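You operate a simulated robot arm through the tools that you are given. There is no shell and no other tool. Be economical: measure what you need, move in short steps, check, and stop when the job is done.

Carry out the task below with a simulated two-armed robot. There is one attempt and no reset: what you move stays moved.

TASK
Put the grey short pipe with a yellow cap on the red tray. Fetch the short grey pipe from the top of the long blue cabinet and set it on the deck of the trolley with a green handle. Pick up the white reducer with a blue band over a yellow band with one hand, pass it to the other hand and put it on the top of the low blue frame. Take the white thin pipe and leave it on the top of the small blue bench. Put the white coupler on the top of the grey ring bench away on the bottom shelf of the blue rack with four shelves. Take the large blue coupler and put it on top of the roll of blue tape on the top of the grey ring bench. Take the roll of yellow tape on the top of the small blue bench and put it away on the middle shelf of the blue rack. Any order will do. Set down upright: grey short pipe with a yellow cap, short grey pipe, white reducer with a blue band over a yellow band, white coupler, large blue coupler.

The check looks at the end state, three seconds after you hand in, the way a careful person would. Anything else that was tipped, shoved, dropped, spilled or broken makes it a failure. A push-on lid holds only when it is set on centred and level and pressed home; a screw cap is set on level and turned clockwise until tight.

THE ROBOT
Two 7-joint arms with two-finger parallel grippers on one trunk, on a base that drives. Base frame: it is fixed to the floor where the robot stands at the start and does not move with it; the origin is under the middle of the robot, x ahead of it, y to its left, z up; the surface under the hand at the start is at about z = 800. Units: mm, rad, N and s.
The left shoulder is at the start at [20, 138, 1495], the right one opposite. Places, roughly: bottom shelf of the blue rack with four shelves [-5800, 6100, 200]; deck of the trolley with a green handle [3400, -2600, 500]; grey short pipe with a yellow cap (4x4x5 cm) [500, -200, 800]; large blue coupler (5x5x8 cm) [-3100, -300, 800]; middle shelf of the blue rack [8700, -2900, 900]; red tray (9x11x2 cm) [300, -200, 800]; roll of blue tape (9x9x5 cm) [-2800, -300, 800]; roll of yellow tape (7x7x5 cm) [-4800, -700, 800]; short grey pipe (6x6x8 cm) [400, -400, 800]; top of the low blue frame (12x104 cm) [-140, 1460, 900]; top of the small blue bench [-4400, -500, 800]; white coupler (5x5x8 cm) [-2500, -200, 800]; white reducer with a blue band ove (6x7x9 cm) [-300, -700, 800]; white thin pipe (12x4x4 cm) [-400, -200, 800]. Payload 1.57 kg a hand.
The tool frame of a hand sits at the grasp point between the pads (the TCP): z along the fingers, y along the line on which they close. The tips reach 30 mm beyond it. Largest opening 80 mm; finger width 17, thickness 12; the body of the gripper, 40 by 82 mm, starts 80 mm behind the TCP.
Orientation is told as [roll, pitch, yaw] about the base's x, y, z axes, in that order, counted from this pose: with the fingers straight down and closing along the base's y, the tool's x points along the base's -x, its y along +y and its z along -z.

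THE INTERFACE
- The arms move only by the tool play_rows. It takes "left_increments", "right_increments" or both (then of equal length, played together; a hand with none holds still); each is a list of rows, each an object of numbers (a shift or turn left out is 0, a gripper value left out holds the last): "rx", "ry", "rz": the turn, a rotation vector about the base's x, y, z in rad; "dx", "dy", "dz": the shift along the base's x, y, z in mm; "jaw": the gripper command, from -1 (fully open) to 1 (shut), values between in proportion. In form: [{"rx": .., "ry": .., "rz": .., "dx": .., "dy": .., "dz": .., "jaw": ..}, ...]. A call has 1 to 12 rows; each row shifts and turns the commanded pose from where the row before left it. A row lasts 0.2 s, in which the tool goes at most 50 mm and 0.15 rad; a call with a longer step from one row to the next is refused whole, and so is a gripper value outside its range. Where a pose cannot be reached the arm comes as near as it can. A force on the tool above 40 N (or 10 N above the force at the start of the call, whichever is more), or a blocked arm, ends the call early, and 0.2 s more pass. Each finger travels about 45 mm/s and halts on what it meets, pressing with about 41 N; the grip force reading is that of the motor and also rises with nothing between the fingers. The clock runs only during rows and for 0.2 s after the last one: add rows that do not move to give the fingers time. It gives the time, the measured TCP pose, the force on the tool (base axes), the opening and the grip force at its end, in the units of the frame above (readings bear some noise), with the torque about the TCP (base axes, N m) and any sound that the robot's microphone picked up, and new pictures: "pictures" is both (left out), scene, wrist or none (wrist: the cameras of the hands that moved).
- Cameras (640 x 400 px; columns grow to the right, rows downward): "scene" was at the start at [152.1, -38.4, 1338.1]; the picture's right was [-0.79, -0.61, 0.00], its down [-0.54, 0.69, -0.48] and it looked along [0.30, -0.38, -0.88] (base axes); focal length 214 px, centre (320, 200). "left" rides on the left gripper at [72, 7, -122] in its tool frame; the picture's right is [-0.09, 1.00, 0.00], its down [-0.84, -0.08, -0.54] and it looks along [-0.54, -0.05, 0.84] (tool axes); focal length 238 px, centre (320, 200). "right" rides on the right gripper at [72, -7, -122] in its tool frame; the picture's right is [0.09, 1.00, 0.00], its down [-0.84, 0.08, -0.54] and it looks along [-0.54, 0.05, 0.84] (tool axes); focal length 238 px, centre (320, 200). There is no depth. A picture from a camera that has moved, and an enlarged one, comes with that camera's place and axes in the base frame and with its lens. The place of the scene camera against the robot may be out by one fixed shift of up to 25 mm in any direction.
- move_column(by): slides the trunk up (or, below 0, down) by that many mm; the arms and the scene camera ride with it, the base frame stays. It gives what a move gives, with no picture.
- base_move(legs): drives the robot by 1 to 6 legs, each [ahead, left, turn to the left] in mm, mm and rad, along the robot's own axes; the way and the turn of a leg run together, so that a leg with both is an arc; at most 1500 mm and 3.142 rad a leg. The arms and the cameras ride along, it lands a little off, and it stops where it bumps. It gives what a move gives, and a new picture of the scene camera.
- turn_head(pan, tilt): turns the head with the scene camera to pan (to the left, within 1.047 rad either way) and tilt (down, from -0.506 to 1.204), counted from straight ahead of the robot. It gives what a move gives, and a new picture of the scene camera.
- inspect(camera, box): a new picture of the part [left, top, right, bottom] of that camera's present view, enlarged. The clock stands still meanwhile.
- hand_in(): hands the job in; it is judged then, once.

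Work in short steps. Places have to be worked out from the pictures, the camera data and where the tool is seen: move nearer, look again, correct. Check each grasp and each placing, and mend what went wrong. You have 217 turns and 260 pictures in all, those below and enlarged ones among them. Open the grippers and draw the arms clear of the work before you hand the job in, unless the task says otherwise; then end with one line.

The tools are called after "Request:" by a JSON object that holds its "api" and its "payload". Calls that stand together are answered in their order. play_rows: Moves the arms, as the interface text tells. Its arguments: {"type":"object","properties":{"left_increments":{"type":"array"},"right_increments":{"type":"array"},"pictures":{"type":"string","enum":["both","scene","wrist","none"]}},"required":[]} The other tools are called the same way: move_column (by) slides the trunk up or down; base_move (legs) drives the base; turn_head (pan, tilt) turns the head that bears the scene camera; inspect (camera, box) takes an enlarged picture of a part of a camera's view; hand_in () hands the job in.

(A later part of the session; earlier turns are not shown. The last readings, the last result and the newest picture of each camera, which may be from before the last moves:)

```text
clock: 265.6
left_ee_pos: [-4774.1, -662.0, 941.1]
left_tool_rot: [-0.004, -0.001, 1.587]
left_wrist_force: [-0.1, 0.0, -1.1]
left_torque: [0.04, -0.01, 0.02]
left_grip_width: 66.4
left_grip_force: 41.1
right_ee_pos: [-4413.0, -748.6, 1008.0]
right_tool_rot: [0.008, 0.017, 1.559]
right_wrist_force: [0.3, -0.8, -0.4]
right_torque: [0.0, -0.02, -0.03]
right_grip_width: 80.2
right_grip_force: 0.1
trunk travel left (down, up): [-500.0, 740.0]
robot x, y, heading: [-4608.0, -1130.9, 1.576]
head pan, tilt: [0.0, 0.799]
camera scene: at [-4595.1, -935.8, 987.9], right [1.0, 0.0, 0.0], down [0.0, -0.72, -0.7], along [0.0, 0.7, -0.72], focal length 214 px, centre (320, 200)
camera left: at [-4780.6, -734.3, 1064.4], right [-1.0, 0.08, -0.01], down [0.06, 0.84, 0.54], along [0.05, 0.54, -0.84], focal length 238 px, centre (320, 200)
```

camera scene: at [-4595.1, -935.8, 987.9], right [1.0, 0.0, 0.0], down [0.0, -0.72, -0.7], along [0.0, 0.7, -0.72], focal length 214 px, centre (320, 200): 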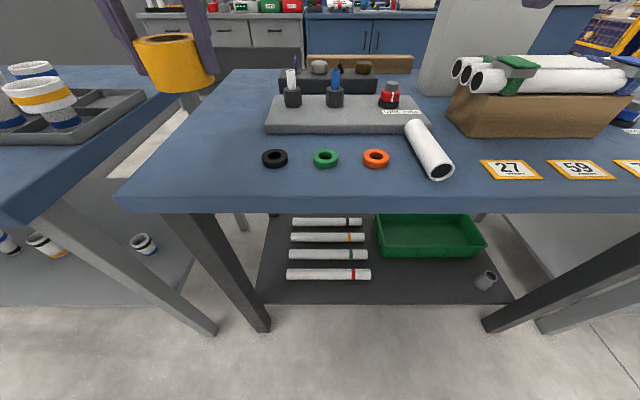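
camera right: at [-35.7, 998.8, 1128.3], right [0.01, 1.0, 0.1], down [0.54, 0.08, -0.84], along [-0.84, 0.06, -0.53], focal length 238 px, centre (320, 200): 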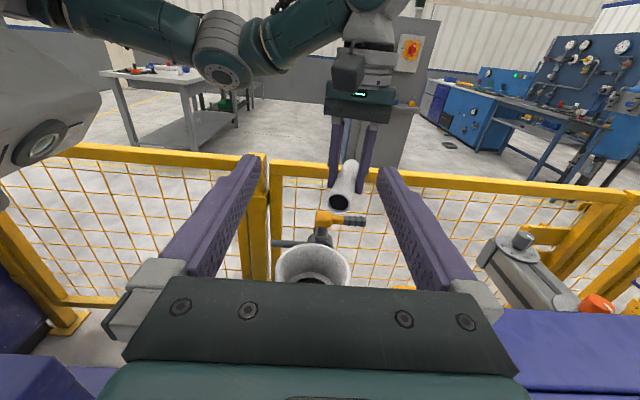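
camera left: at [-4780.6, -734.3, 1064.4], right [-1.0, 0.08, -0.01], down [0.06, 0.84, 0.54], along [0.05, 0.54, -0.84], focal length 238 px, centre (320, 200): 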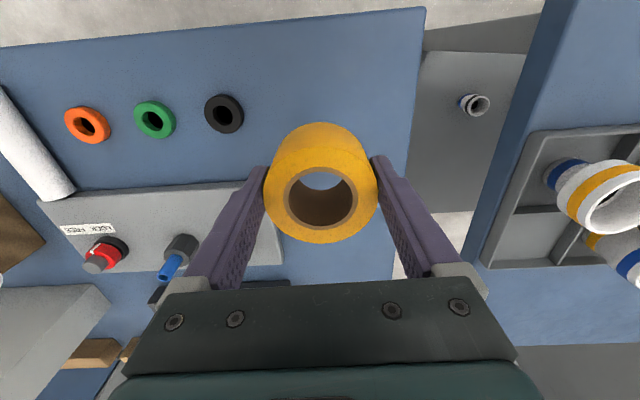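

Tape gripped (66 mm). I raise the trunk, back off, and drive to the grey bench.

Request:
{"api": "move_column", "payload": {"by": 150}}

Request:
{"api": "base_move", "payload": {"legs": [[-380, 0, 0], [0, -1500, 0], [0, -230, 0]]}}

Request:
{"api": "turn_head", "payload": {"pan": 0.0, "tilt": 0.6}}

```text
clock: 267.3
left_ee_pos: [-4773.6, -661.9, 1090.5]
left_tool_rot: [-0.006, 0.001, 1.586]
left_wrist_force: [0.5, 0.0, -0.4]
left_torque: [-0.01, -0.03, 0.02]
left_grip_width: 66.5
left_grip_force: 41.0
right_ee_pos: [-4413.8, -749.8, 1157.0]
right_tool_rot: [0.009, 0.017, 1.559]
right_wrist_force: [-0.1, -0.6, 0.6]
right_torque: [0.01, -0.01, -0.01]
right_grip_width: 79.9
right_grip_force: 0.1
trunk travel left (down, up): [-650.0, 590.0]
robot x, y, heading: [-4607.4, -1131.6, 1.572]
head pan, tilt: [0.0, 0.799]
```

```text
clock: 278.1
left_ee_pos: [-3041.2, -1029.0, 1091.7]
left_tool_rot: [-0.006, 0.0, 1.592]
left_wrist_force: [-1.0, 0.1, -1.5]
left_torque: [-0.04, -0.01, -0.02]
left_grip_width: 66.4
left_grip_force: 41.3
right_ee_pos: [-2679.4, -1114.9, 1158.0]
right_tool_rot: [0.008, 0.015, 1.563]
right_wrist_force: [-0.1, 0.7, 0.2]
right_torque: [-0.03, -0.01, 0.0]
right_grip_width: 79.8
right_grip_force: 0.0
trunk travel left (down, up): [-650.0, 590.0]
robot x, y, heading: [-2874.5, -1493.7, 1.579]
head pan, tilt: [0.0, 0.799]
camera scene: at [-2860.1, -1302.2, 1137.9], right [1.0, 0.01, 0.0], down [0.0, -0.72, -0.7], along [0.0, 0.7, -0.72], focal length 214 px, centre (320, 200)
```

scene: 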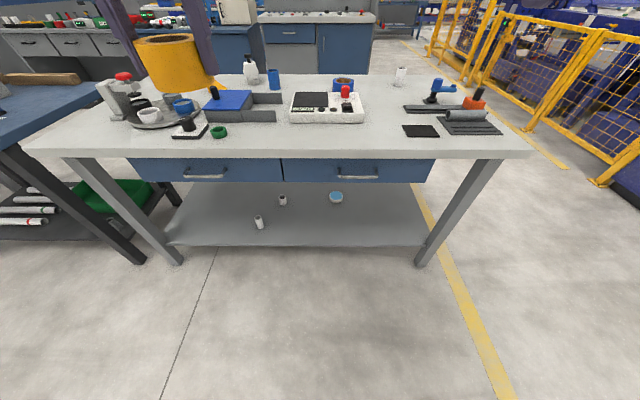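

```text
clock: 278.8
left_ee_pos: [-3040.6, -1028.3, 1090.7]
left_tool_rot: [-0.006, 0.001, 1.592]
left_wrist_force: [-0.9, 0.5, -1.8]
left_torque: [0.01, -0.01, -0.03]
left_grip_width: 66.4
left_grip_force: 40.4
right_ee_pos: [-2679.3, -1114.8, 1156.4]
right_tool_rot: [0.008, 0.016, 1.563]
right_wrist_force: [0.2, -0.7, 0.0]
right_torque: [0.02, 0.01, 0.04]
right_grip_width: 80.0
right_grip_force: 0.0
trunk travel left (down, up): [-650.0, 590.0]
robot x, y, heading: [-2872.7, -1497.9, 1.577]
head pan, tilt: [0.0, 0.6]
camera scene: at [-2860.2, -1294.5, 1154.7], right [1.0, 0.01, 0.0], down [0.0, -0.57, -0.82], along [0.0, 0.82, -0.57], focal length 214 px, centre (320, 200)
```

scene: 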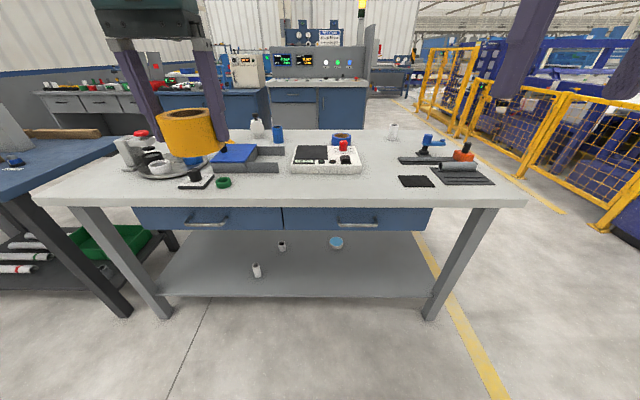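

Blue coupler near (-3060,-306), blue tape roll near (-2765,-331), white coupler near (-2520,-280). I drive so the right hand comes over the blue coupler.

Request:
{"api": "base_move", "payload": {"legs": [[0, 370, 0], [790, 0, 0]]}}

Request:
{"api": "play_rows", "payload": {"right_increments": [{"dz": -40}, {"dz": -40}, {}], "pictures": "wrist"}}

```text
clock: 285.0
left_ee_pos: [-3438.3, -240.1, 1090.8]
left_tool_rot: [-0.006, -0.002, 1.613]
left_wrist_force: [0.2, -0.2, -1.5]
left_torque: [-0.02, -0.05, -0.01]
left_grip_width: 66.2
left_grip_force: 41.0
right_ee_pos: [-3076.6, -318.4, 1156.2]
right_tool_rot: [0.008, 0.017, 1.586]
right_wrist_force: [-0.6, 0.2, 0.1]
right_torque: [-0.02, -0.04, -0.02]
right_grip_width: 80.1
right_grip_force: 0.0
trunk travel left (down, up): [-650.0, 590.0]
robot x, y, heading: [-3260.9, -701.4, 1.598]
head pan, tilt: [0.0, 0.6]
camera scene: at [-3252.1, -501.9, 1154.7], right [1.0, 0.03, 0.0], down [0.02, -0.56, -0.83], along [-0.02, 0.82, -0.56], focal length 214 px, centre (320, 200)
```

scene: 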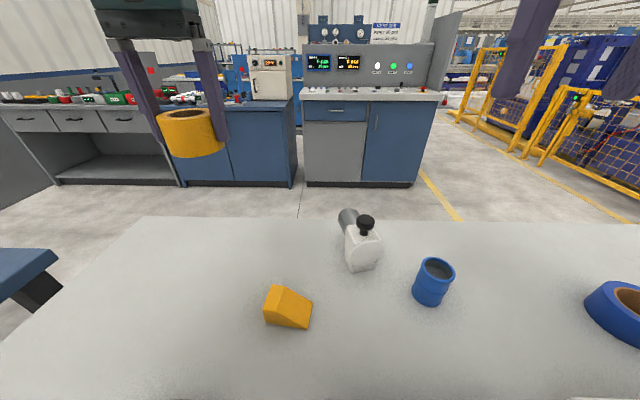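

```text
clock: 285.8
left_ee_pos: [-3438.7, -240.5, 1091.9]
left_tool_rot: [-0.005, 0.0, 1.612]
left_wrist_force: [-0.1, -0.1, -1.4]
left_torque: [0.01, 0.0, -0.02]
left_grip_width: 66.7
left_grip_force: 41.1
right_ee_pos: [-3075.6, -319.6, 1077.4]
right_tool_rot: [0.009, 0.017, 1.584]
right_wrist_force: [0.2, 0.8, -0.2]
right_torque: [-0.01, 0.03, 0.01]
right_grip_width: 80.0
right_grip_force: 0.0
trunk travel left (down, up): [-650.0, 590.0]
robot x, y, heading: [-3257.8, -699.8, 1.599]
head pan, tilt: [0.0, 0.6]
camera right: at [-3068.0, -389.5, 1199.9], right [-0.99, -0.11, 0.01], down [-0.08, 0.84, 0.53], along [-0.06, 0.53, -0.85], focal length 238 px, centre (320, 200)
```

right: 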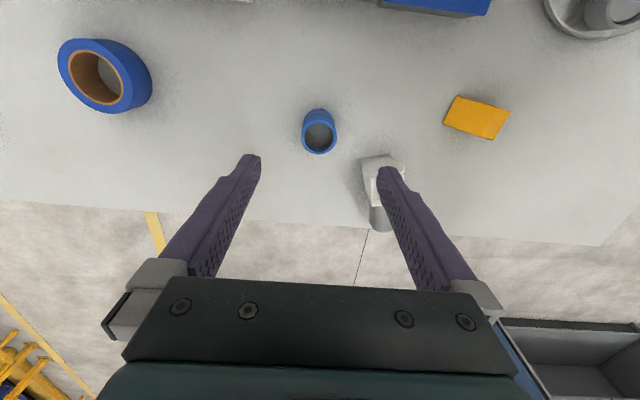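

Coupler centre about (-3078,-288). I move over it and partly down, then check the clearance to the white bottle.

Request:
{"api": "play_rows", "payload": {"right_increments": [{"dx": -2, "dy": 31}, {"dz": -45}, {"dz": -45}, {"dz": -40}, {"dx": 0}, {}], "pictures": "wrist"}}

```text
clock: 287.2
left_ee_pos: [-3438.7, -240.6, 1090.2]
left_tool_rot: [-0.005, 0.001, 1.613]
left_wrist_force: [-0.2, 0.1, -1.0]
left_torque: [-0.04, 0.02, -0.03]
left_grip_width: 66.3
left_grip_force: 40.5
right_ee_pos: [-3078.9, -287.9, 947.9]
right_tool_rot: [0.007, 0.016, 1.585]
right_wrist_force: [-0.7, -0.6, -0.5]
right_torque: [-0.01, -0.01, -0.01]
right_grip_width: 79.8
right_grip_force: 0.1
trunk travel left (down, up): [-650.0, 590.0]
robot x, y, heading: [-3258.3, -702.8, 1.6]
head pan, tilt: [0.0, 0.6]
camera right: at [-3070.5, -358.0, 1070.7], right [-0.99, -0.11, 0.01], down [-0.08, 0.84, 0.53], along [-0.06, 0.53, -0.85], focal length 238 px, centre (320, 200)
```

right: 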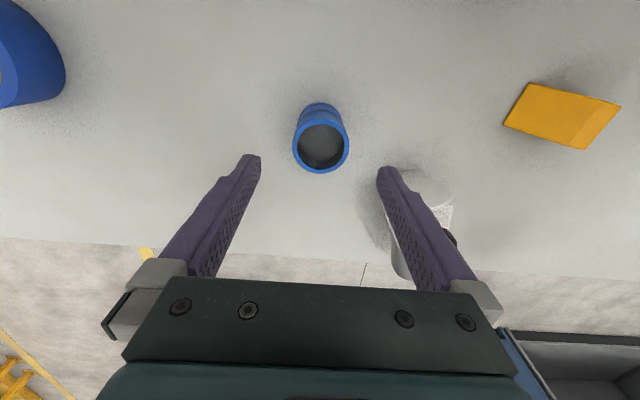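

Clear. I descend to z 850, close and lift.

Request:
{"api": "play_rows", "payload": {"right_increments": [{"dy": -2, "dz": -40}, {"dz": -40}, {"dz": -17}, {}, {"jaw": 1}, {}, {}, {}, {}, {"dz": 20}, {"dz": 40}, {"dz": 40}], "pictures": "both"}}

```text
clock: 289.8
left_ee_pos: [-3438.5, -239.4, 1090.9]
left_tool_rot: [-0.006, 0.001, 1.613]
left_wrist_force: [-0.3, 0.1, -1.1]
left_torque: [-0.02, 0.0, 0.0]
left_grip_width: 66.4
left_grip_force: 41.2
right_ee_pos: [-3078.7, -289.4, 949.8]
right_tool_rot: [0.006, 0.015, 1.583]
right_wrist_force: [0.0, 0.0, -0.3]
right_torque: [0.04, 0.03, -0.01]
right_grip_width: 48.5
right_grip_force: 41.1
trunk travel left (down, up): [-650.0, 590.0]
robot x, y, heading: [-3258.4, -703.8, 1.598]
head pan, tilt: [0.0, 0.6]
camera scene: at [-3252.1, -501.9, 1154.7], right [1.0, 0.03, 0.0], down [0.02, -0.56, -0.83], along [-0.02, 0.82, -0.56], focal length 214 px, centre (320, 200)
camera right: at [-3071.0, -360.7, 1072.8], right [-0.99, -0.11, 0.01], down [-0.08, 0.84, 0.53], along [-0.06, 0.53, -0.85], focal length 238 px, centre (320, 200)
```

scene: 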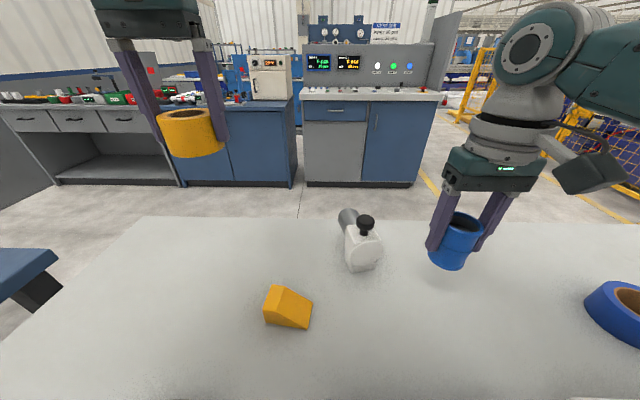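
right: 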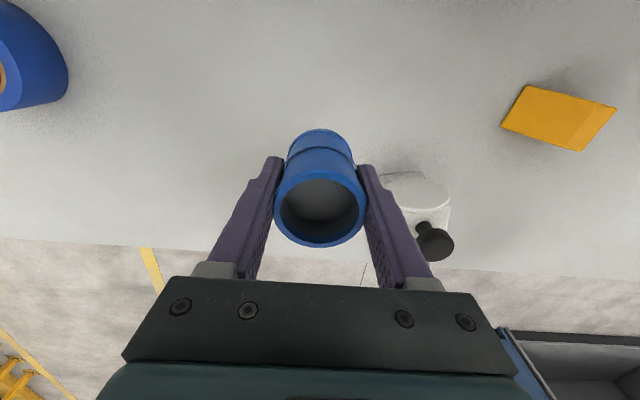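

Blue coupler gripped upright. I drive right so the hand nears the blue tape roll, then measure the roll.

Request:
{"api": "play_rows", "payload": {"right_increments": [{"dz": 40}, {}], "pictures": "none"}}

Request:
{"api": "base_move", "payload": {"legs": [[0, -270, 0]]}}

Request:
{"api": "inspect", "payload": {"camera": "right", "box": [0, 0, 640, 400]}}

```text
clock: 290.4
left_ee_pos: [-3438.9, -240.9, 1090.1]
left_tool_rot: [-0.004, 0.0, 1.613]
left_wrist_force: [-0.1, -0.9, -1.2]
left_torque: [0.0, 0.03, 0.01]
left_grip_width: 66.1
left_grip_force: 41.0
right_ee_pos: [-3078.9, -289.8, 991.4]
right_tool_rot: [0.008, 0.017, 1.586]
right_wrist_force: [0.0, 0.6, -1.2]
right_torque: [0.0, 0.03, 0.01]
right_grip_width: 48.3
right_grip_force: 41.0
trunk travel left (down, up): [-650.0, 590.0]
robot x, y, heading: [-3258.6, -704.4, 1.601]
head pan, tilt: [0.0, 0.6]
```

```text
clock: 292.3
left_ee_pos: [-3168.6, -233.2, 1090.5]
left_tool_rot: [-0.005, 0.0, 1.613]
left_wrist_force: [0.9, -0.4, -1.4]
left_torque: [0.0, -0.03, -0.01]
left_grip_width: 66.0
left_grip_force: 41.3
right_ee_pos: [-2810.8, -282.9, 989.5]
right_tool_rot: [0.009, 0.016, 1.586]
right_wrist_force: [-0.5, -0.3, -0.6]
right_torque: [0.02, 0.04, -0.01]
right_grip_width: 48.3
right_grip_force: 40.9
trunk travel left (down, up): [-650.0, 590.0]
robot x, y, heading: [-2986.4, -695.3, 1.598]
head pan, tilt: [0.0, 0.6]
camera scene: at [-2983.1, -494.5, 1154.7], right [1.0, 0.03, 0.0], down [0.02, -0.56, -0.82], along [-0.02, 0.82, -0.57], focal length 214 px, centre (320, 200)
```

scene: 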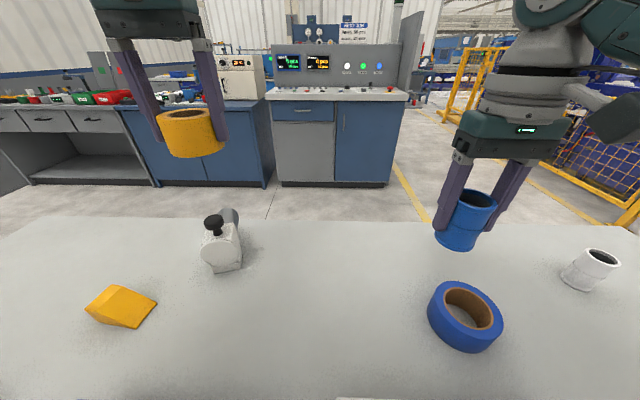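

```text
1.00 times, centred on (320, 200) of right (not enlarged: the box is as wide or as high as the picture)
camera zoom: at [-2803.1, -353.0, 1112.3], right [-0.99, -0.11, 0.01], down [-0.09, 0.84, 0.53], along [-0.06, 0.53, -0.85], focal length 238 px, centre (320, 200)
```

zoom: 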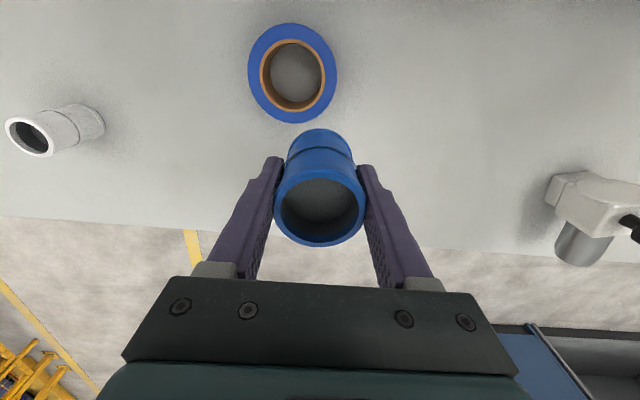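

I enlarge the roll to measure its hole against the coupler.

Request:
{"api": "inspect", "payload": {"camera": "right", "box": [220, 10, 380, 140]}}

```text
3.08 times, centred on (300, 75) of right
camera zoom: at [-2803.1, -353.0, 1112.3], right [-0.99, -0.11, 0.01], down [-0.09, 0.84, 0.53], along [-0.06, 0.53, -0.85], focal length 733 px, centre (382, 585)
```

zoom: 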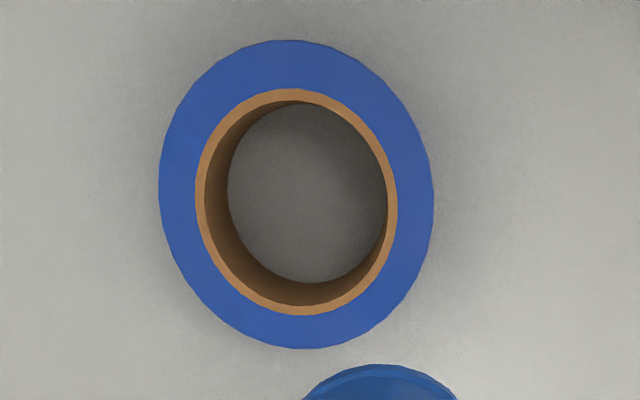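

The hole (about 58–60 mm) is wider than the 49 mm coupler, so it must stand off-centre on the ring. With the roll's centre at about (-2779,-331), I set the coupler about 30 mm toward +y, at (-2779,-301), where it has balanced support.

Request:
{"api": "play_rows", "payload": {"right_increments": [{"dx": 32, "dy": -18}, {"dz": -35}, {"dz": -30}, {}], "pictures": "both"}}

```text
clock: 293.3
left_ee_pos: [-3169.2, -232.2, 1091.6]
left_tool_rot: [-0.005, 0.001, 1.612]
left_wrist_force: [0.1, 0.9, -1.1]
left_torque: [0.03, 0.02, -0.01]
left_grip_width: 65.9
left_grip_force: 41.3
right_ee_pos: [-2778.1, -301.2, 923.7]
right_tool_rot: [0.009, 0.016, 1.588]
right_wrist_force: [0.1, 0.3, -0.2]
right_torque: [-0.01, 0.0, -0.07]
right_grip_width: 48.3
right_grip_force: 40.7
trunk travel left (down, up): [-650.0, 590.0]
robot x, y, heading: [-2985.7, -694.1, 1.603]
head pan, tilt: [0.0, 0.6]
camera scene: at [-2983.2, -494.5, 1154.7], right [1.0, 0.03, 0.0], down [0.02, -0.56, -0.82], along [-0.02, 0.82, -0.57], focal length 214 px, centre (320, 200)
camera right: at [-2771.0, -372.2, 1047.3], right [-0.99, -0.11, 0.01], down [-0.09, 0.84, 0.53], along [-0.07, 0.53, -0.85], focal length 238 px, centre (320, 200)
```

scene: 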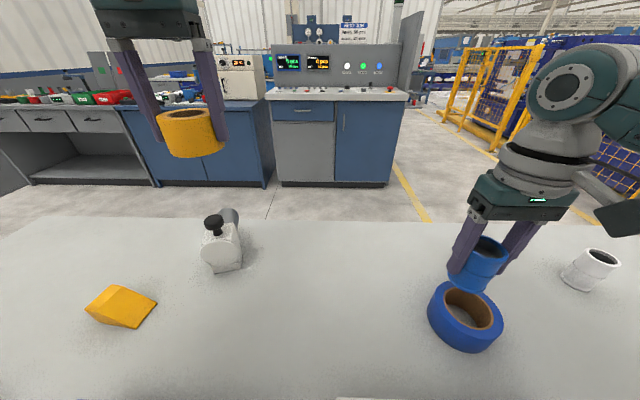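
right: 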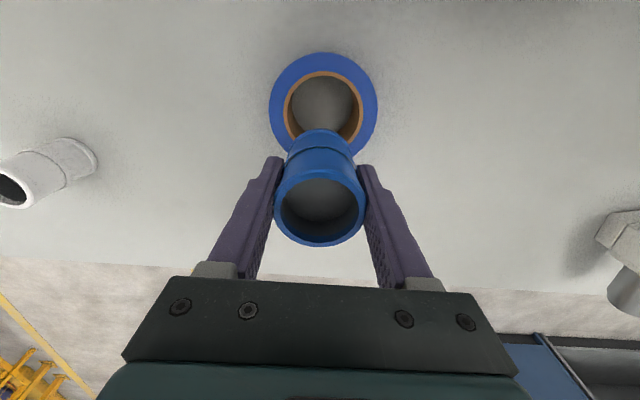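

The geometry agrees: roll centre (-2780,-333), coupler 32 mm behind it. I lower gently to contact.

Request:
{"api": "play_rows", "payload": {"right_increments": [{"dz": -10, "dy": -1}, {"dz": -5}, {"dz": -2}, {"dz": -2}, {"dz": -2}, {}], "pictures": "none"}}

```text
clock: 294.7
left_ee_pos: [-3169.2, -232.9, 1090.6]
left_tool_rot: [-0.004, 0.0, 1.611]
left_wrist_force: [-0.6, 0.0, -0.4]
left_torque: [-0.01, 0.0, 0.01]
left_grip_width: 66.0
left_grip_force: 41.0
right_ee_pos: [-2779.2, -302.6, 903.8]
right_tool_rot: [0.009, 0.016, 1.586]
right_wrist_force: [-0.1, 0.5, -1.4]
right_torque: [0.03, -0.03, 0.01]
right_grip_width: 48.1
right_grip_force: 41.5
trunk travel left (down, up): [-650.0, 590.0]
robot x, y, heading: [-2989.0, -693.0, 1.603]
head pan, tilt: [0.0, 0.6]
```

Request:
{"api": "play_rows", "payload": {"right_increments": [{"dz": -2}, {"dz": -2}, {"dz": -1.5}, {}], "pictures": "wrist"}}

Request:
{"api": "inspect", "payload": {"camera": "scene", "box": [390, 200, 550, 370]}}

```text
clock: 295.7
left_ee_pos: [-3169.4, -232.5, 1090.6]
left_tool_rot: [-0.005, 0.001, 1.613]
left_wrist_force: [-0.1, 0.6, -1.6]
left_torque: [0.0, 0.05, 0.0]
left_grip_width: 65.9
left_grip_force: 41.2
right_ee_pos: [-2777.6, -302.6, 897.5]
right_tool_rot: [0.008, 0.016, 1.585]
right_wrist_force: [-0.2, -0.9, -0.9]
right_torque: [-0.01, 0.03, 0.01]
right_grip_width: 48.5
right_grip_force: 40.3
trunk travel left (down, up): [-650.0, 590.0]
robot x, y, heading: [-2993.4, -696.4, 1.596]
head pan, tilt: [0.0, 0.6]
camera right: at [-2770.9, -372.3, 1020.6], right [-0.99, -0.11, 0.01], down [-0.09, 0.84, 0.53], along [-0.06, 0.53, -0.85], focal length 238 px, centre (320, 200)
```

right: 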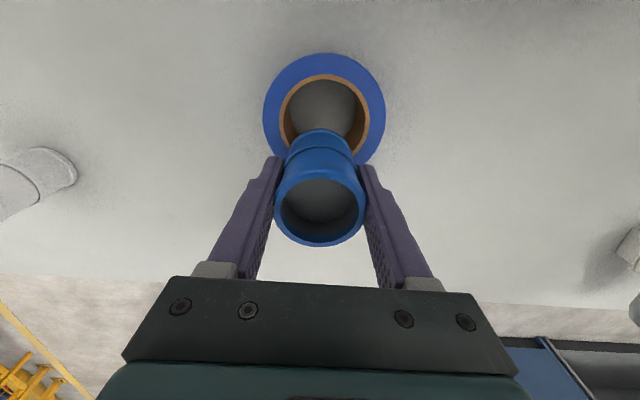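

```text
2.35 times, centred on (470, 285) of scene
camera zoom: at [-2983.2, -494.5, 1154.7], right [1.0, 0.03, 0.0], down [0.02, -0.56, -0.82], along [-0.02, 0.82, -0.57], focal length 505 px, centre (-33, 0)
```

zoom: 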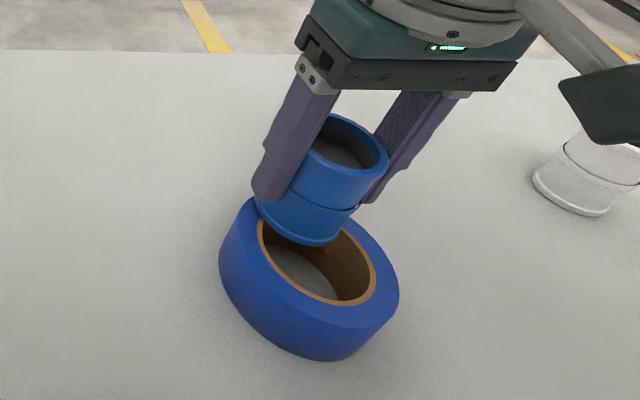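

No contact yet; I continue in 1.5 mm steps.

Request:
{"api": "play_rows", "payload": {"right_increments": [{"dz": -1.5}, {"dz": -1.5}, {"dz": -1.5}, {}], "pictures": "none"}}

Request:
{"api": "play_rows", "payload": {"right_increments": [{"dz": -1.5}, {"dz": -1.5}, {}], "pictures": "none"}}

Request:
{"api": "inspect", "payload": {"camera": "scene", "box": [390, 200, 550, 370]}}

```text
clock: 296.7
left_ee_pos: [-3169.7, -233.0, 1092.2]
left_tool_rot: [-0.008, -0.002, 1.611]
left_wrist_force: [-0.4, -0.2, -1.5]
left_torque: [-0.01, 0.01, 0.0]
left_grip_width: 66.0
left_grip_force: 40.8
right_ee_pos: [-2777.5, -299.0, 894.5]
right_tool_rot: [0.009, 0.011, 1.588]
right_wrist_force: [-1.6, -7.0, 32.6]
right_torque: [-0.26, -0.14, -0.15]
right_grip_width: 48.0
right_grip_force: 40.9
trunk travel left (down, up): [-650.0, 590.0]
robot x, y, heading: [-2989.3, -693.6, 1.6]
head pan, tilt: [0.0, 0.6]
```

```text
clock: 297.5
left_ee_pos: [-3167.6, -231.3, 1091.4]
left_tool_rot: [-0.008, -0.002, 1.613]
left_wrist_force: [0.3, -0.4, -1.3]
left_torque: [-0.02, 0.0, -0.02]
left_grip_width: 66.1
left_grip_force: 40.9
right_ee_pos: [-2776.9, -297.8, 892.4]
right_tool_rot: [0.009, 0.01, 1.586]
right_wrist_force: [-2.5, -3.0, 36.0]
right_torque: [0.1, -0.14, -0.04]
right_grip_width: 47.7
right_grip_force: 40.9
trunk travel left (down, up): [-650.0, 590.0]
robot x, y, heading: [-2990.5, -698.4, 1.6]
head pan, tilt: [0.0, 0.6]
```

```text
2.35 times, centred on (470, 285) of scene
camera zoom: at [-2982.4, -492.9, 1155.2], right [1.0, 0.03, 0.0], down [0.02, -0.56, -0.83], along [-0.02, 0.83, -0.56], focal length 505 px, centre (-33, 0)
```

zoom: 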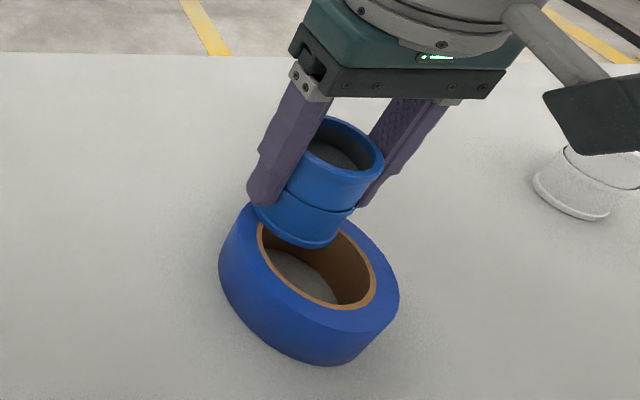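

Contact is at about z 894.5; I pressed a little. I relieve by 4 mm and read the force before opening.

Request:
{"api": "play_rows", "payload": {"right_increments": [{"dz": 2}, {"dz": 2}, {}], "pictures": "wrist"}}

```text
clock: 298.3
left_ee_pos: [-3169.5, -233.6, 1092.2]
left_tool_rot: [-0.006, -0.002, 1.613]
left_wrist_force: [0.2, -0.6, -1.3]
left_torque: [0.03, -0.01, -0.02]
left_grip_width: 66.1
left_grip_force: 40.5
right_ee_pos: [-2779.7, -302.4, 893.7]
right_tool_rot: [0.007, 0.021, 1.585]
right_wrist_force: [-0.4, -0.2, 0.8]
right_torque: [0.01, 0.0, -0.03]
right_grip_width: 47.9
right_grip_force: 41.0
trunk travel left (down, up): [-650.0, 590.0]
robot x, y, heading: [-2994.8, -695.4, 1.6]
head pan, tilt: [0.0, 0.6]
camera right: at [-2771.2, -372.7, 1016.5], right [-0.99, -0.11, 0.01], down [-0.09, 0.85, 0.53], along [-0.06, 0.52, -0.85], focal length 238 px, centre (320, 200)
```

right: 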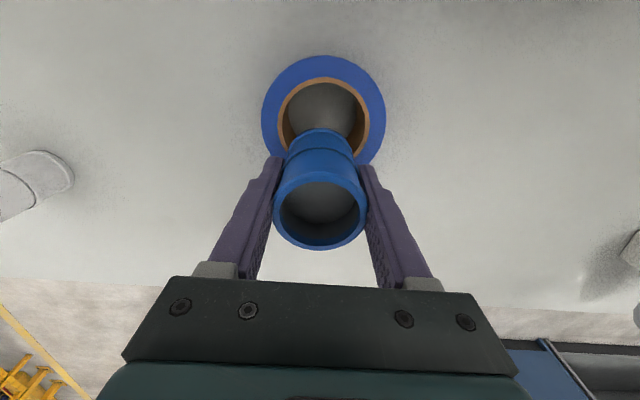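

Force is zero with the coupler resting on the ring. I open a little and check that it stays.

Request:
{"api": "play_rows", "payload": {"right_increments": [{"dz": -0.5}, {"jaw": -0.35}, {}, {}], "pictures": "wrist"}}

Request:
{"api": "inspect", "payload": {"camera": "scene", "box": [390, 200, 550, 370]}}

```text
clock: 299.3
left_ee_pos: [-3170.1, -232.6, 1091.5]
left_tool_rot: [-0.005, -0.001, 1.613]
left_wrist_force: [0.2, -0.5, -1.6]
left_torque: [-0.01, 0.03, 0.02]
left_grip_width: 66.0
left_grip_force: 41.1
right_ee_pos: [-2778.5, -301.4, 895.0]
right_tool_rot: [0.008, 0.015, 1.587]
right_wrist_force: [-0.1, 0.2, -0.4]
right_torque: [-0.02, 0.02, 0.01]
right_grip_width: 54.0
right_grip_force: 0.1
trunk travel left (down, up): [-650.0, 590.0]
robot x, y, heading: [-2989.9, -696.5, 1.601]
head pan, tilt: [0.0, 0.6]
camera right: at [-2771.1, -372.0, 1017.1], right [-0.99, -0.11, 0.01], down [-0.09, 0.84, 0.53], along [-0.06, 0.53, -0.85], focal length 238 px, centre (320, 200)
```

right: 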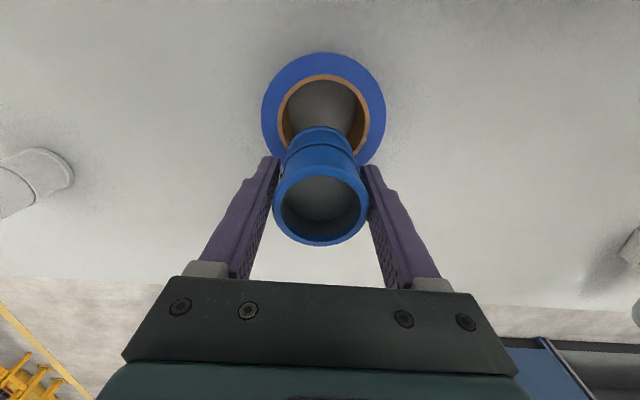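

```text
2.35 times, centred on (470, 285) of scene
camera zoom: at [-2983.2, -494.5, 1154.7], right [1.0, 0.03, 0.0], down [0.02, -0.56, -0.83], along [-0.02, 0.82, -0.57], focal length 505 px, centre (-33, 0)
```

zoom: 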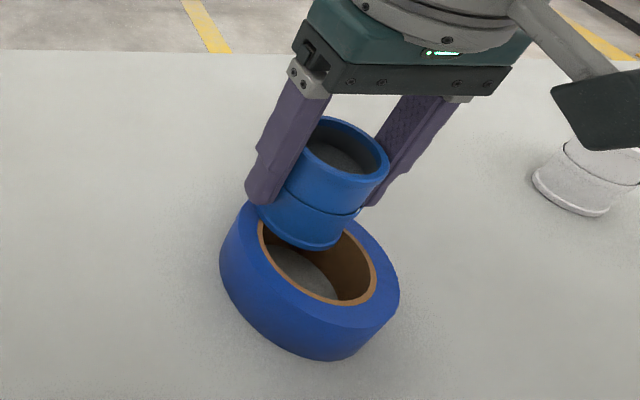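

It stands free on the ring. I open fully and rise.

Request:
{"api": "play_rows", "payload": {"right_increments": [{}, {"jaw": -1}, {}, {"dz": 20}, {"dz": 35}, {"dz": 40}, {"dz": 40}, {}], "pictures": "both"}}

```text
clock: 301.1
left_ee_pos: [-3170.1, -233.4, 1091.2]
left_tool_rot: [-0.006, 0.0, 1.614]
left_wrist_force: [0.2, 0.0, -1.4]
left_torque: [-0.03, 0.02, -0.02]
left_grip_width: 66.4
left_grip_force: 42.0
right_ee_pos: [-2778.2, -302.5, 1030.3]
right_tool_rot: [0.009, 0.015, 1.586]
right_wrist_force: [-0.9, 0.1, 0.1]
right_torque: [0.0, -0.02, 0.01]
right_grip_width: 79.9
right_grip_force: 0.0
trunk travel left (down, up): [-650.0, 590.0]
robot x, y, heading: [-2993.2, -695.0, 1.597]
head pan, tilt: [0.0, 0.6]
camera scene: at [-2983.2, -494.5, 1154.7], right [1.0, 0.03, 0.0], down [0.02, -0.56, -0.83], along [-0.02, 0.82, -0.56], focal length 214 px, centre (320, 200)
camera right: at [-2770.2, -373.3, 1153.1], right [-0.99, -0.11, 0.01], down [-0.09, 0.84, 0.53], along [-0.06, 0.53, -0.85], focal length 238 px, centre (320, 200)
```

scene: 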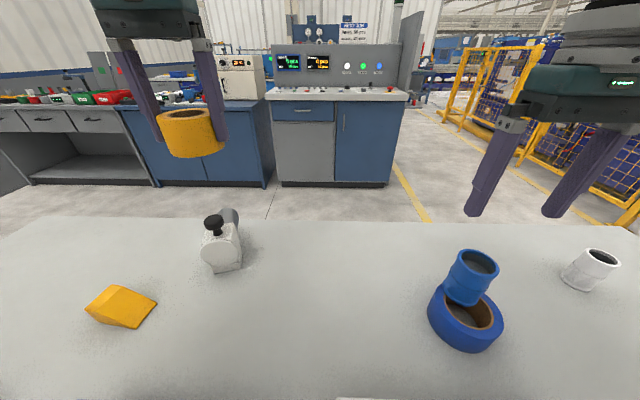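
right: 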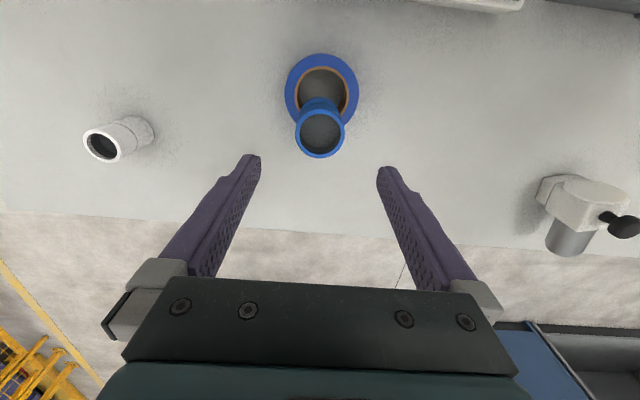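

The blue coupler stands on the tape roll. I move to the white coupler near (-2528,-251).

Request:
{"api": "base_move", "payload": {"legs": [[40, -250, 0]]}}

Request:
{"api": "play_rows", "payload": {"right_increments": [{"dz": -40}, {}], "pictures": "wrist"}}

```text
clock: 303.0
left_ee_pos: [-2922.2, -184.8, 1089.4]
left_tool_rot: [-0.004, 0.001, 1.615]
left_wrist_force: [-0.3, 0.3, -2.1]
left_torque: [0.01, -0.01, 0.02]
left_grip_width: 66.0
left_grip_force: 41.1
right_ee_pos: [-2530.6, -255.2, 1030.2]
right_tool_rot: [0.009, 0.016, 1.586]
right_wrist_force: [0.0, 0.0, -0.5]
right_torque: [-0.06, 0.0, 0.01]
right_grip_width: 79.9
right_grip_force: 0.0
trunk travel left (down, up): [-650.0, 590.0]
robot x, y, heading: [-2741.6, -646.6, 1.599]
head pan, tilt: [0.0, 0.6]
camera scene: at [-2735.6, -446.9, 1154.7], right [1.0, 0.03, 0.0], down [0.02, -0.56, -0.83], along [-0.02, 0.82, -0.56], focal length 214 px, centre (320, 200)
```

scene: 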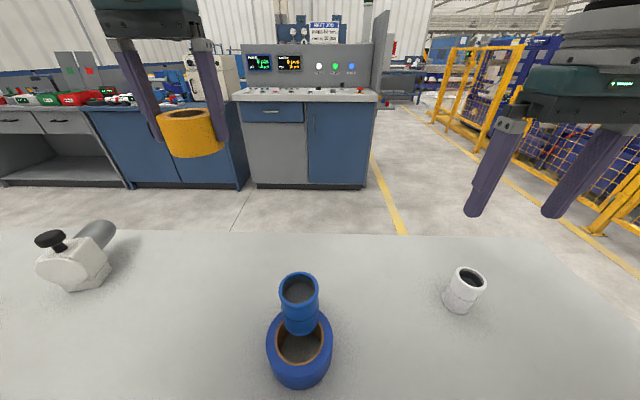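

```text
clock: 303.6
left_ee_pos: [-2922.5, -185.2, 1091.7]
left_tool_rot: [-0.007, 0.0, 1.614]
left_wrist_force: [0.5, -0.6, -1.4]
left_torque: [0.01, 0.0, -0.05]
left_grip_width: 66.1
left_grip_force: 41.3
right_ee_pos: [-2532.1, -255.8, 990.0]
right_tool_rot: [0.009, 0.015, 1.586]
right_wrist_force: [-0.3, 0.2, 0.5]
right_torque: [0.04, 0.01, -0.02]
right_grip_width: 80.0
right_grip_force: 0.1
trunk travel left (down, up): [-650.0, 590.0]
robot x, y, heading: [-2741.8, -646.4, 1.602]
head pan, tilt: [0.0, 0.6]
camera right: at [-2523.0, -325.7, 1113.3], right [-0.99, -0.11, 0.01], down [-0.09, 0.84, 0.53], along [-0.07, 0.53, -0.85], focal length 238 px, centre (320, 200)
```

right: 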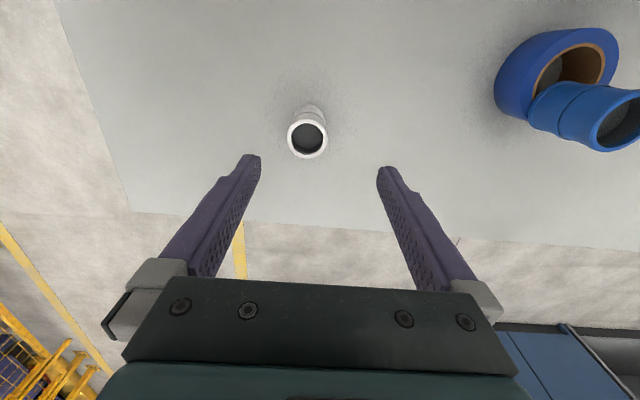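

White coupler centre about (-2521,-249). I align and descend partway.

Request:
{"api": "play_rows", "payload": {"right_increments": [{"dx": 11, "dy": 7}, {"dz": -35}, {"dz": -30}, {}], "pictures": "wrist"}}

```text
clock: 304.6
left_ee_pos: [-2923.2, -184.8, 1091.4]
left_tool_rot: [-0.004, 0.001, 1.613]
left_wrist_force: [0.3, 0.9, -1.1]
left_torque: [0.03, 0.03, 0.02]
left_grip_width: 66.0
left_grip_force: 41.0
right_ee_pos: [-2519.1, -247.8, 925.8]
right_tool_rot: [0.009, 0.016, 1.587]
right_wrist_force: [-0.1, 0.0, -0.4]
right_torque: [0.04, 0.02, 0.0]
right_grip_width: 79.9
right_grip_force: 0.1
trunk travel left (down, up): [-650.0, 590.0]
robot x, y, heading: [-2743.9, -651.7, 1.599]
head pan, tilt: [0.0, 0.6]
camera right: at [-2511.0, -317.8, 1048.8], right [-0.99, -0.11, 0.01], down [-0.09, 0.84, 0.53], along [-0.07, 0.53, -0.85], focal length 238 px, centre (320, 200)
```

right: 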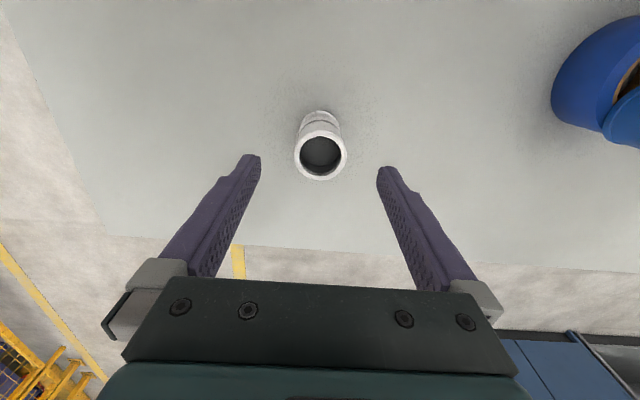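

Aligned. The shelf may have little headroom, so I'll grip this coupler with the hand pitched 45° forward (closing direction unchanged). I tilt in place first.

Request:
{"api": "play_rows", "payload": {"right_increments": [{"dx": -2, "rx": 0.131}, {"rx": 0.131}, {"rx": 0.131}, {"rx": 0.131}, {"rx": 0.131}, {"rx": 0.131}, {}], "pictures": "both"}}

```text
clock: 306.2
left_ee_pos: [-2922.5, -186.0, 1090.3]
left_tool_rot: [-0.004, -0.002, 1.615]
left_wrist_force: [0.7, 0.2, -1.8]
left_torque: [0.02, 0.04, 0.02]
left_grip_width: 65.7
left_grip_force: 41.1
right_ee_pos: [-2521.6, -247.2, 924.4]
right_tool_rot: [-0.007, -0.773, 1.593]
right_wrist_force: [0.0, -0.2, -0.5]
right_torque: [-0.03, 0.03, 0.02]
right_grip_width: 79.9
right_grip_force: 0.0
trunk travel left (down, up): [-650.0, 590.0]
robot x, y, heading: [-2742.1, -646.1, 1.604]
head pan, tilt: [0.0, 0.6]
camera scene: at [-2735.7, -446.9, 1154.7], right [1.0, 0.03, 0.0], down [0.02, -0.56, -0.82], along [-0.02, 0.82, -0.57], focal length 214 px, centre (320, 200)
camera right: at [-2514.2, -384.9, 961.6], right [-0.99, -0.08, -0.07], down [-0.09, 0.22, 0.97], along [-0.07, 0.97, -0.23], focal length 238 px, centre (320, 200)
```

scene: 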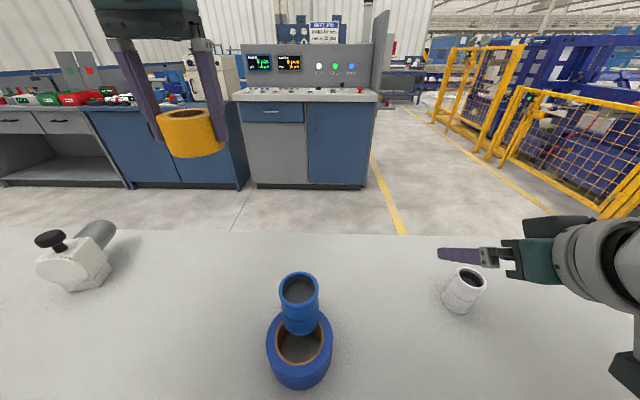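
right: 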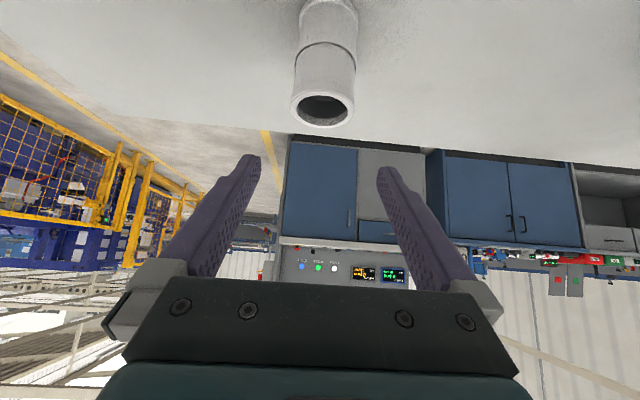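

Tilt reached and centred. I descend to z 846, close and lift.

Request:
{"api": "play_rows", "payload": {"right_increments": [{"dz": -30}, {"dz": -30}, {"dz": -18}, {}, {"jaw": 1}, {}, {}, {}, {}, {"dz": 20}, {"dz": 40}, {"dz": 40}], "pictures": "both"}}

```text
clock: 308.8
left_ee_pos: [-2921.5, -186.5, 1091.4]
left_tool_rot: [-0.006, -0.001, 1.614]
left_wrist_force: [0.0, -0.2, -0.1]
left_torque: [0.01, 0.02, -0.01]
left_grip_width: 66.0
left_grip_force: 40.6
right_ee_pos: [-2521.4, -248.5, 945.0]
right_tool_rot: [-0.009, -0.769, 1.596]
right_wrist_force: [0.3, -0.7, -0.5]
right_torque: [0.01, -0.02, -0.01]
right_grip_width: 40.1
right_grip_force: 40.6
trunk travel left (down, up): [-650.0, 590.0]
robot x, y, heading: [-2742.6, -650.5, 1.599]
head pan, tilt: [0.0, 0.6]
camera scene: at [-2735.6, -446.8, 1154.7], right [1.0, 0.03, 0.0], down [0.02, -0.56, -0.83], along [-0.02, 0.82, -0.56], focal length 214 px, centre (320, 200)
camera right: at [-2513.6, -386.3, 982.8], right [-0.99, -0.08, -0.07], down [-0.09, 0.22, 0.97], along [-0.07, 0.97, -0.23], focal length 238 px, centre (320, 200)
```

scene: 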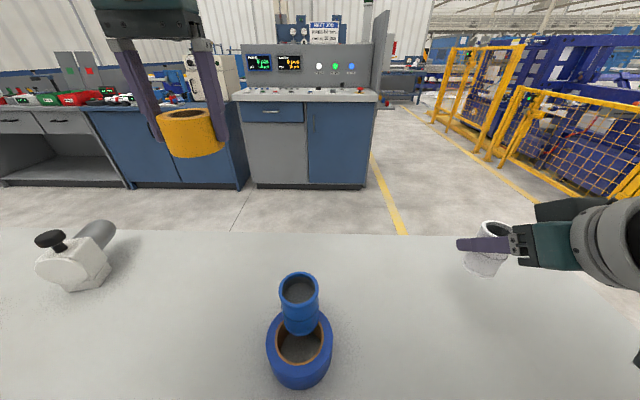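
right: 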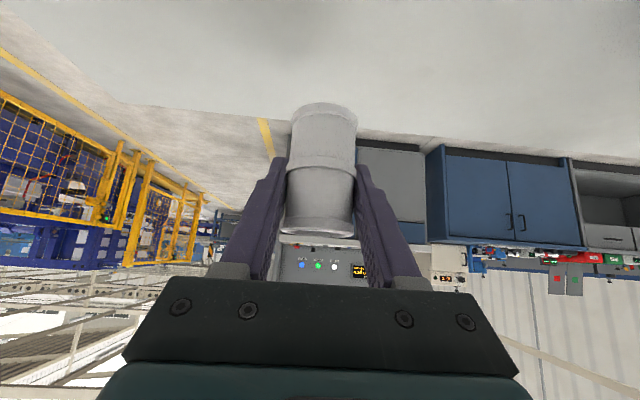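

White coupler gripped (40 mm), upright. I raise the trunk and drive forward over the bench into the aisle behind it, and look for the way to the rack at (-5800,6100).

Request:
{"api": "move_column", "payload": {"by": 150}}

Request:
{"api": "base_move", "payload": {"legs": [[1150, 0, 0]]}}

Request:
{"api": "turn_head", "payload": {"pan": 1.0, "tilt": 0.1}}

Request:
{"api": "turn_head", "payload": {"pan": -0.5, "tilt": 0.1}}

```text
clock: 310.5
left_ee_pos: [-2923.3, -185.5, 1240.9]
left_tool_rot: [-0.005, 0.001, 1.614]
left_wrist_force: [0.2, 0.6, -1.9]
left_torque: [0.01, -0.03, 0.0]
left_grip_width: 65.9
left_grip_force: 40.7
right_ee_pos: [-2522.1, -249.4, 1095.1]
right_tool_rot: [-0.007, -0.771, 1.593]
right_wrist_force: [-1.1, 0.4, 0.4]
right_torque: [0.0, 0.01, 0.0]
right_grip_width: 40.0
right_grip_force: 41.2
trunk travel left (down, up): [-800.0, 440.0]
robot x, y, heading: [-2742.0, -648.3, 1.601]
head pan, tilt: [0.0, 0.6]
```

```text
clock: 316.4
left_ee_pos: [-2977.1, 960.1, 1241.7]
left_tool_rot: [-0.005, 0.001, 1.633]
left_wrist_force: [0.3, 0.2, -1.8]
left_torque: [-0.01, -0.04, 0.0]
left_grip_width: 65.6
left_grip_force: 41.0
right_ee_pos: [-2573.2, 902.6, 1096.4]
right_tool_rot: [-0.006, -0.77, 1.613]
right_wrist_force: [-0.2, 0.0, 0.2]
right_torque: [0.0, -0.05, 0.0]
right_grip_width: 39.9
right_grip_force: 41.1
trunk travel left (down, up): [-800.0, 440.0]
robot x, y, heading: [-2787.4, 500.8, 1.618]
head pan, tilt: [0.0, 0.6]
camera scene: at [-2783.7, 701.2, 1304.7], right [1.0, 0.05, 0.0], down [0.03, -0.56, -0.82], along [-0.04, 0.82, -0.57], focal length 214 px, centre (320, 200)
```

scene: 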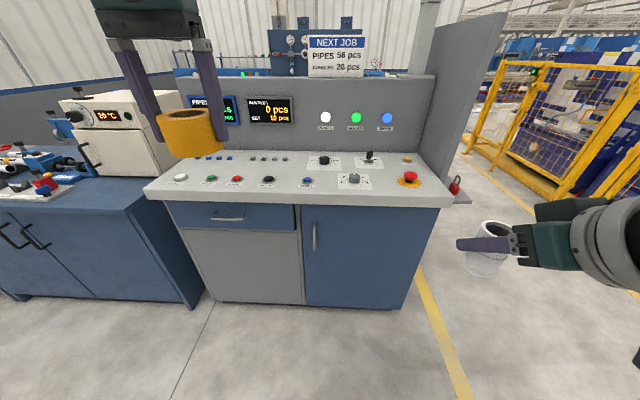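

```text
clock: 317.6
left_ee_pos: [-2975.9, 959.0, 1241.1]
left_tool_rot: [-0.004, 0.001, 1.633]
left_wrist_force: [-0.5, -0.3, -0.8]
left_torque: [-0.02, -0.01, 0.03]
left_grip_width: 65.8
left_grip_force: 40.9
right_ee_pos: [-2574.4, 903.1, 1096.8]
right_tool_rot: [-0.007, -0.769, 1.612]
right_wrist_force: [0.1, 0.7, -0.1]
right_torque: [0.02, 0.01, -0.03]
right_grip_width: 39.8
right_grip_force: 40.3
trunk travel left (down, up): [-800.0, 440.0]
robot x, y, heading: [-2785.2, 505.2, 1.619]
head pan, tilt: [1.0, 0.099]
camera scene: at [-2859.2, 658.9, 1350.9], right [0.5, 0.87, 0.0], down [0.09, -0.05, -0.99], along [-0.86, 0.5, -0.1], focal length 214 px, centre (320, 200)
```

scene: 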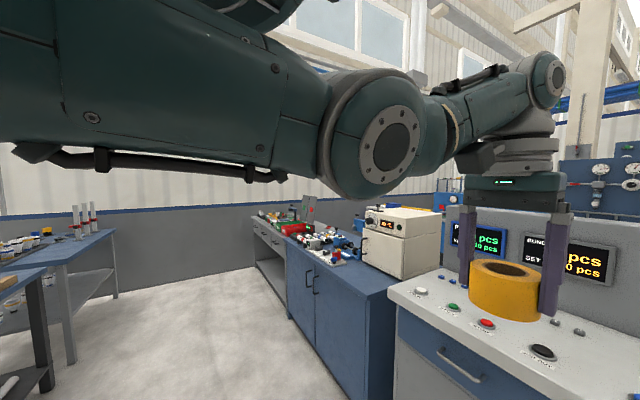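

```text
clock: 319.2
left_ee_pos: [-2977.1, 958.5, 1240.9]
left_tool_rot: [-0.005, 0.0, 1.635]
left_wrist_force: [0.2, -0.2, -1.5]
left_torque: [-0.01, -0.03, -0.01]
left_grip_width: 65.5
left_grip_force: 40.4
right_ee_pos: [-2572.9, 904.2, 1095.1]
right_tool_rot: [-0.007, -0.768, 1.614]
right_wrist_force: [0.3, -0.4, -1.3]
right_torque: [0.03, 0.0, 0.0]
right_grip_width: 40.0
right_grip_force: 40.9
trunk travel left (down, up): [-800.0, 440.0]
robot x, y, heading: [-2788.1, 499.8, 1.622]
head pan, tilt: [-0.499, 0.099]
camera scene: at [-2739.4, 695.8, 1350.9], right [0.9, -0.44, 0.0], down [-0.04, -0.09, -0.99], along [0.43, 0.9, -0.1], focal length 214 px, centre (320, 200)
```

scene: 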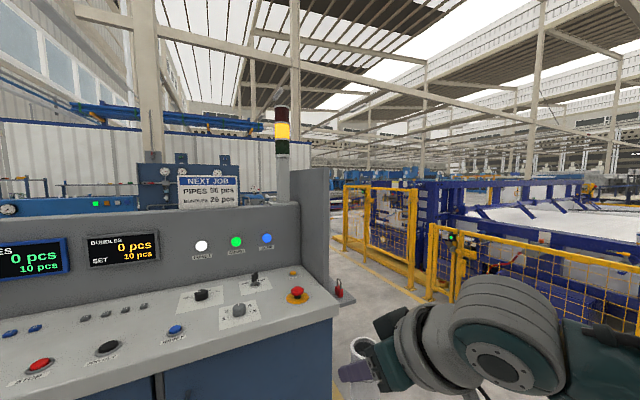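

There is a wide corridor between the consoles (x<-2400) and the fence (x≈-620). I go around that way.

Request:
{"api": "base_move", "payload": {"legs": [[-250, 0, -0.045], [0, -1200, 0], [1500, 0, 0], [1500, 0, 0]]}}

Request:
{"api": "turn_head", "payload": {"pan": 0.6, "tilt": 0.1}}

```text
clock: 340.9
left_ee_pos: [-1825.5, 3728.4, 1242.1]
left_tool_rot: [-0.005, 0.001, 1.618]
left_wrist_force: [0.1, 0.1, -1.1]
left_torque: [0.02, -0.04, -0.02]
left_grip_width: 65.3
left_grip_force: 41.1
right_ee_pos: [-1425.7, 3666.0, 1094.7]
right_tool_rot: [-0.009, -0.771, 1.595]
right_wrist_force: [0.1, 0.0, -0.2]
right_torque: [-0.02, 0.0, -0.02]
right_grip_width: 40.0
right_grip_force: 41.1
trunk travel left (down, up): [-800.0, 440.0]
robot x, y, heading: [-1645.9, 3267.1, 1.601]
head pan, tilt: [-0.499, 0.099]
camera scene: at [-1594.3, 3461.0, 1350.9], right [0.89, -0.45, 0.0], down [-0.04, -0.09, -0.99], along [0.45, 0.89, -0.1], focal length 214 px, centre (320, 200)
```

scene: 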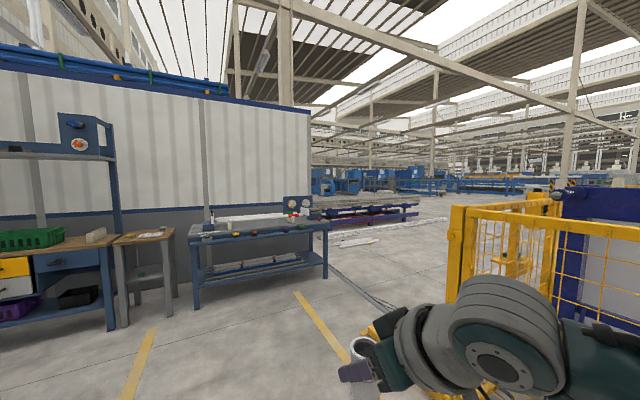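

```text
clock: 342.2
left_ee_pos: [-1826.0, 3727.5, 1240.0]
left_tool_rot: [-0.006, 0.0, 1.615]
left_wrist_force: [-0.2, -0.9, -1.6]
left_torque: [0.02, 0.03, -0.04]
left_grip_width: 65.2
left_grip_force: 41.1
right_ee_pos: [-1425.6, 3665.1, 1096.3]
right_tool_rot: [-0.006, -0.77, 1.596]
right_wrist_force: [-0.3, -0.1, -0.3]
right_torque: [0.0, -0.01, 0.01]
right_grip_width: 39.7
right_grip_force: 40.6
trunk travel left (down, up): [-800.0, 440.0]
robot x, y, heading: [-1643.1, 3269.2, 1.606]
head pan, tilt: [0.6, 0.099]
camera scene: at [-1690.1, 3453.2, 1350.9], right [0.81, 0.59, 0.0], down [0.06, -0.08, -0.99], along [-0.59, 0.8, -0.1], focal length 214 px, centre (320, 200)
```

scene: 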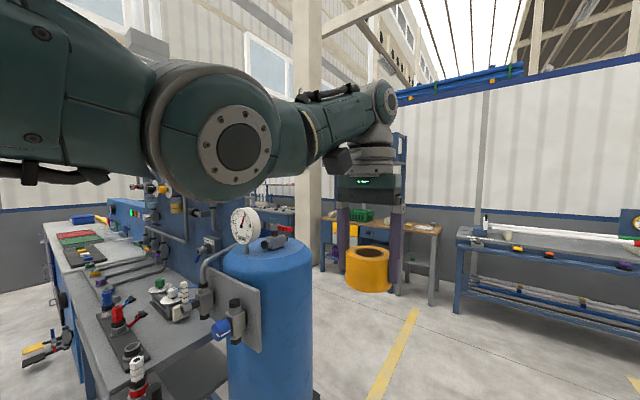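

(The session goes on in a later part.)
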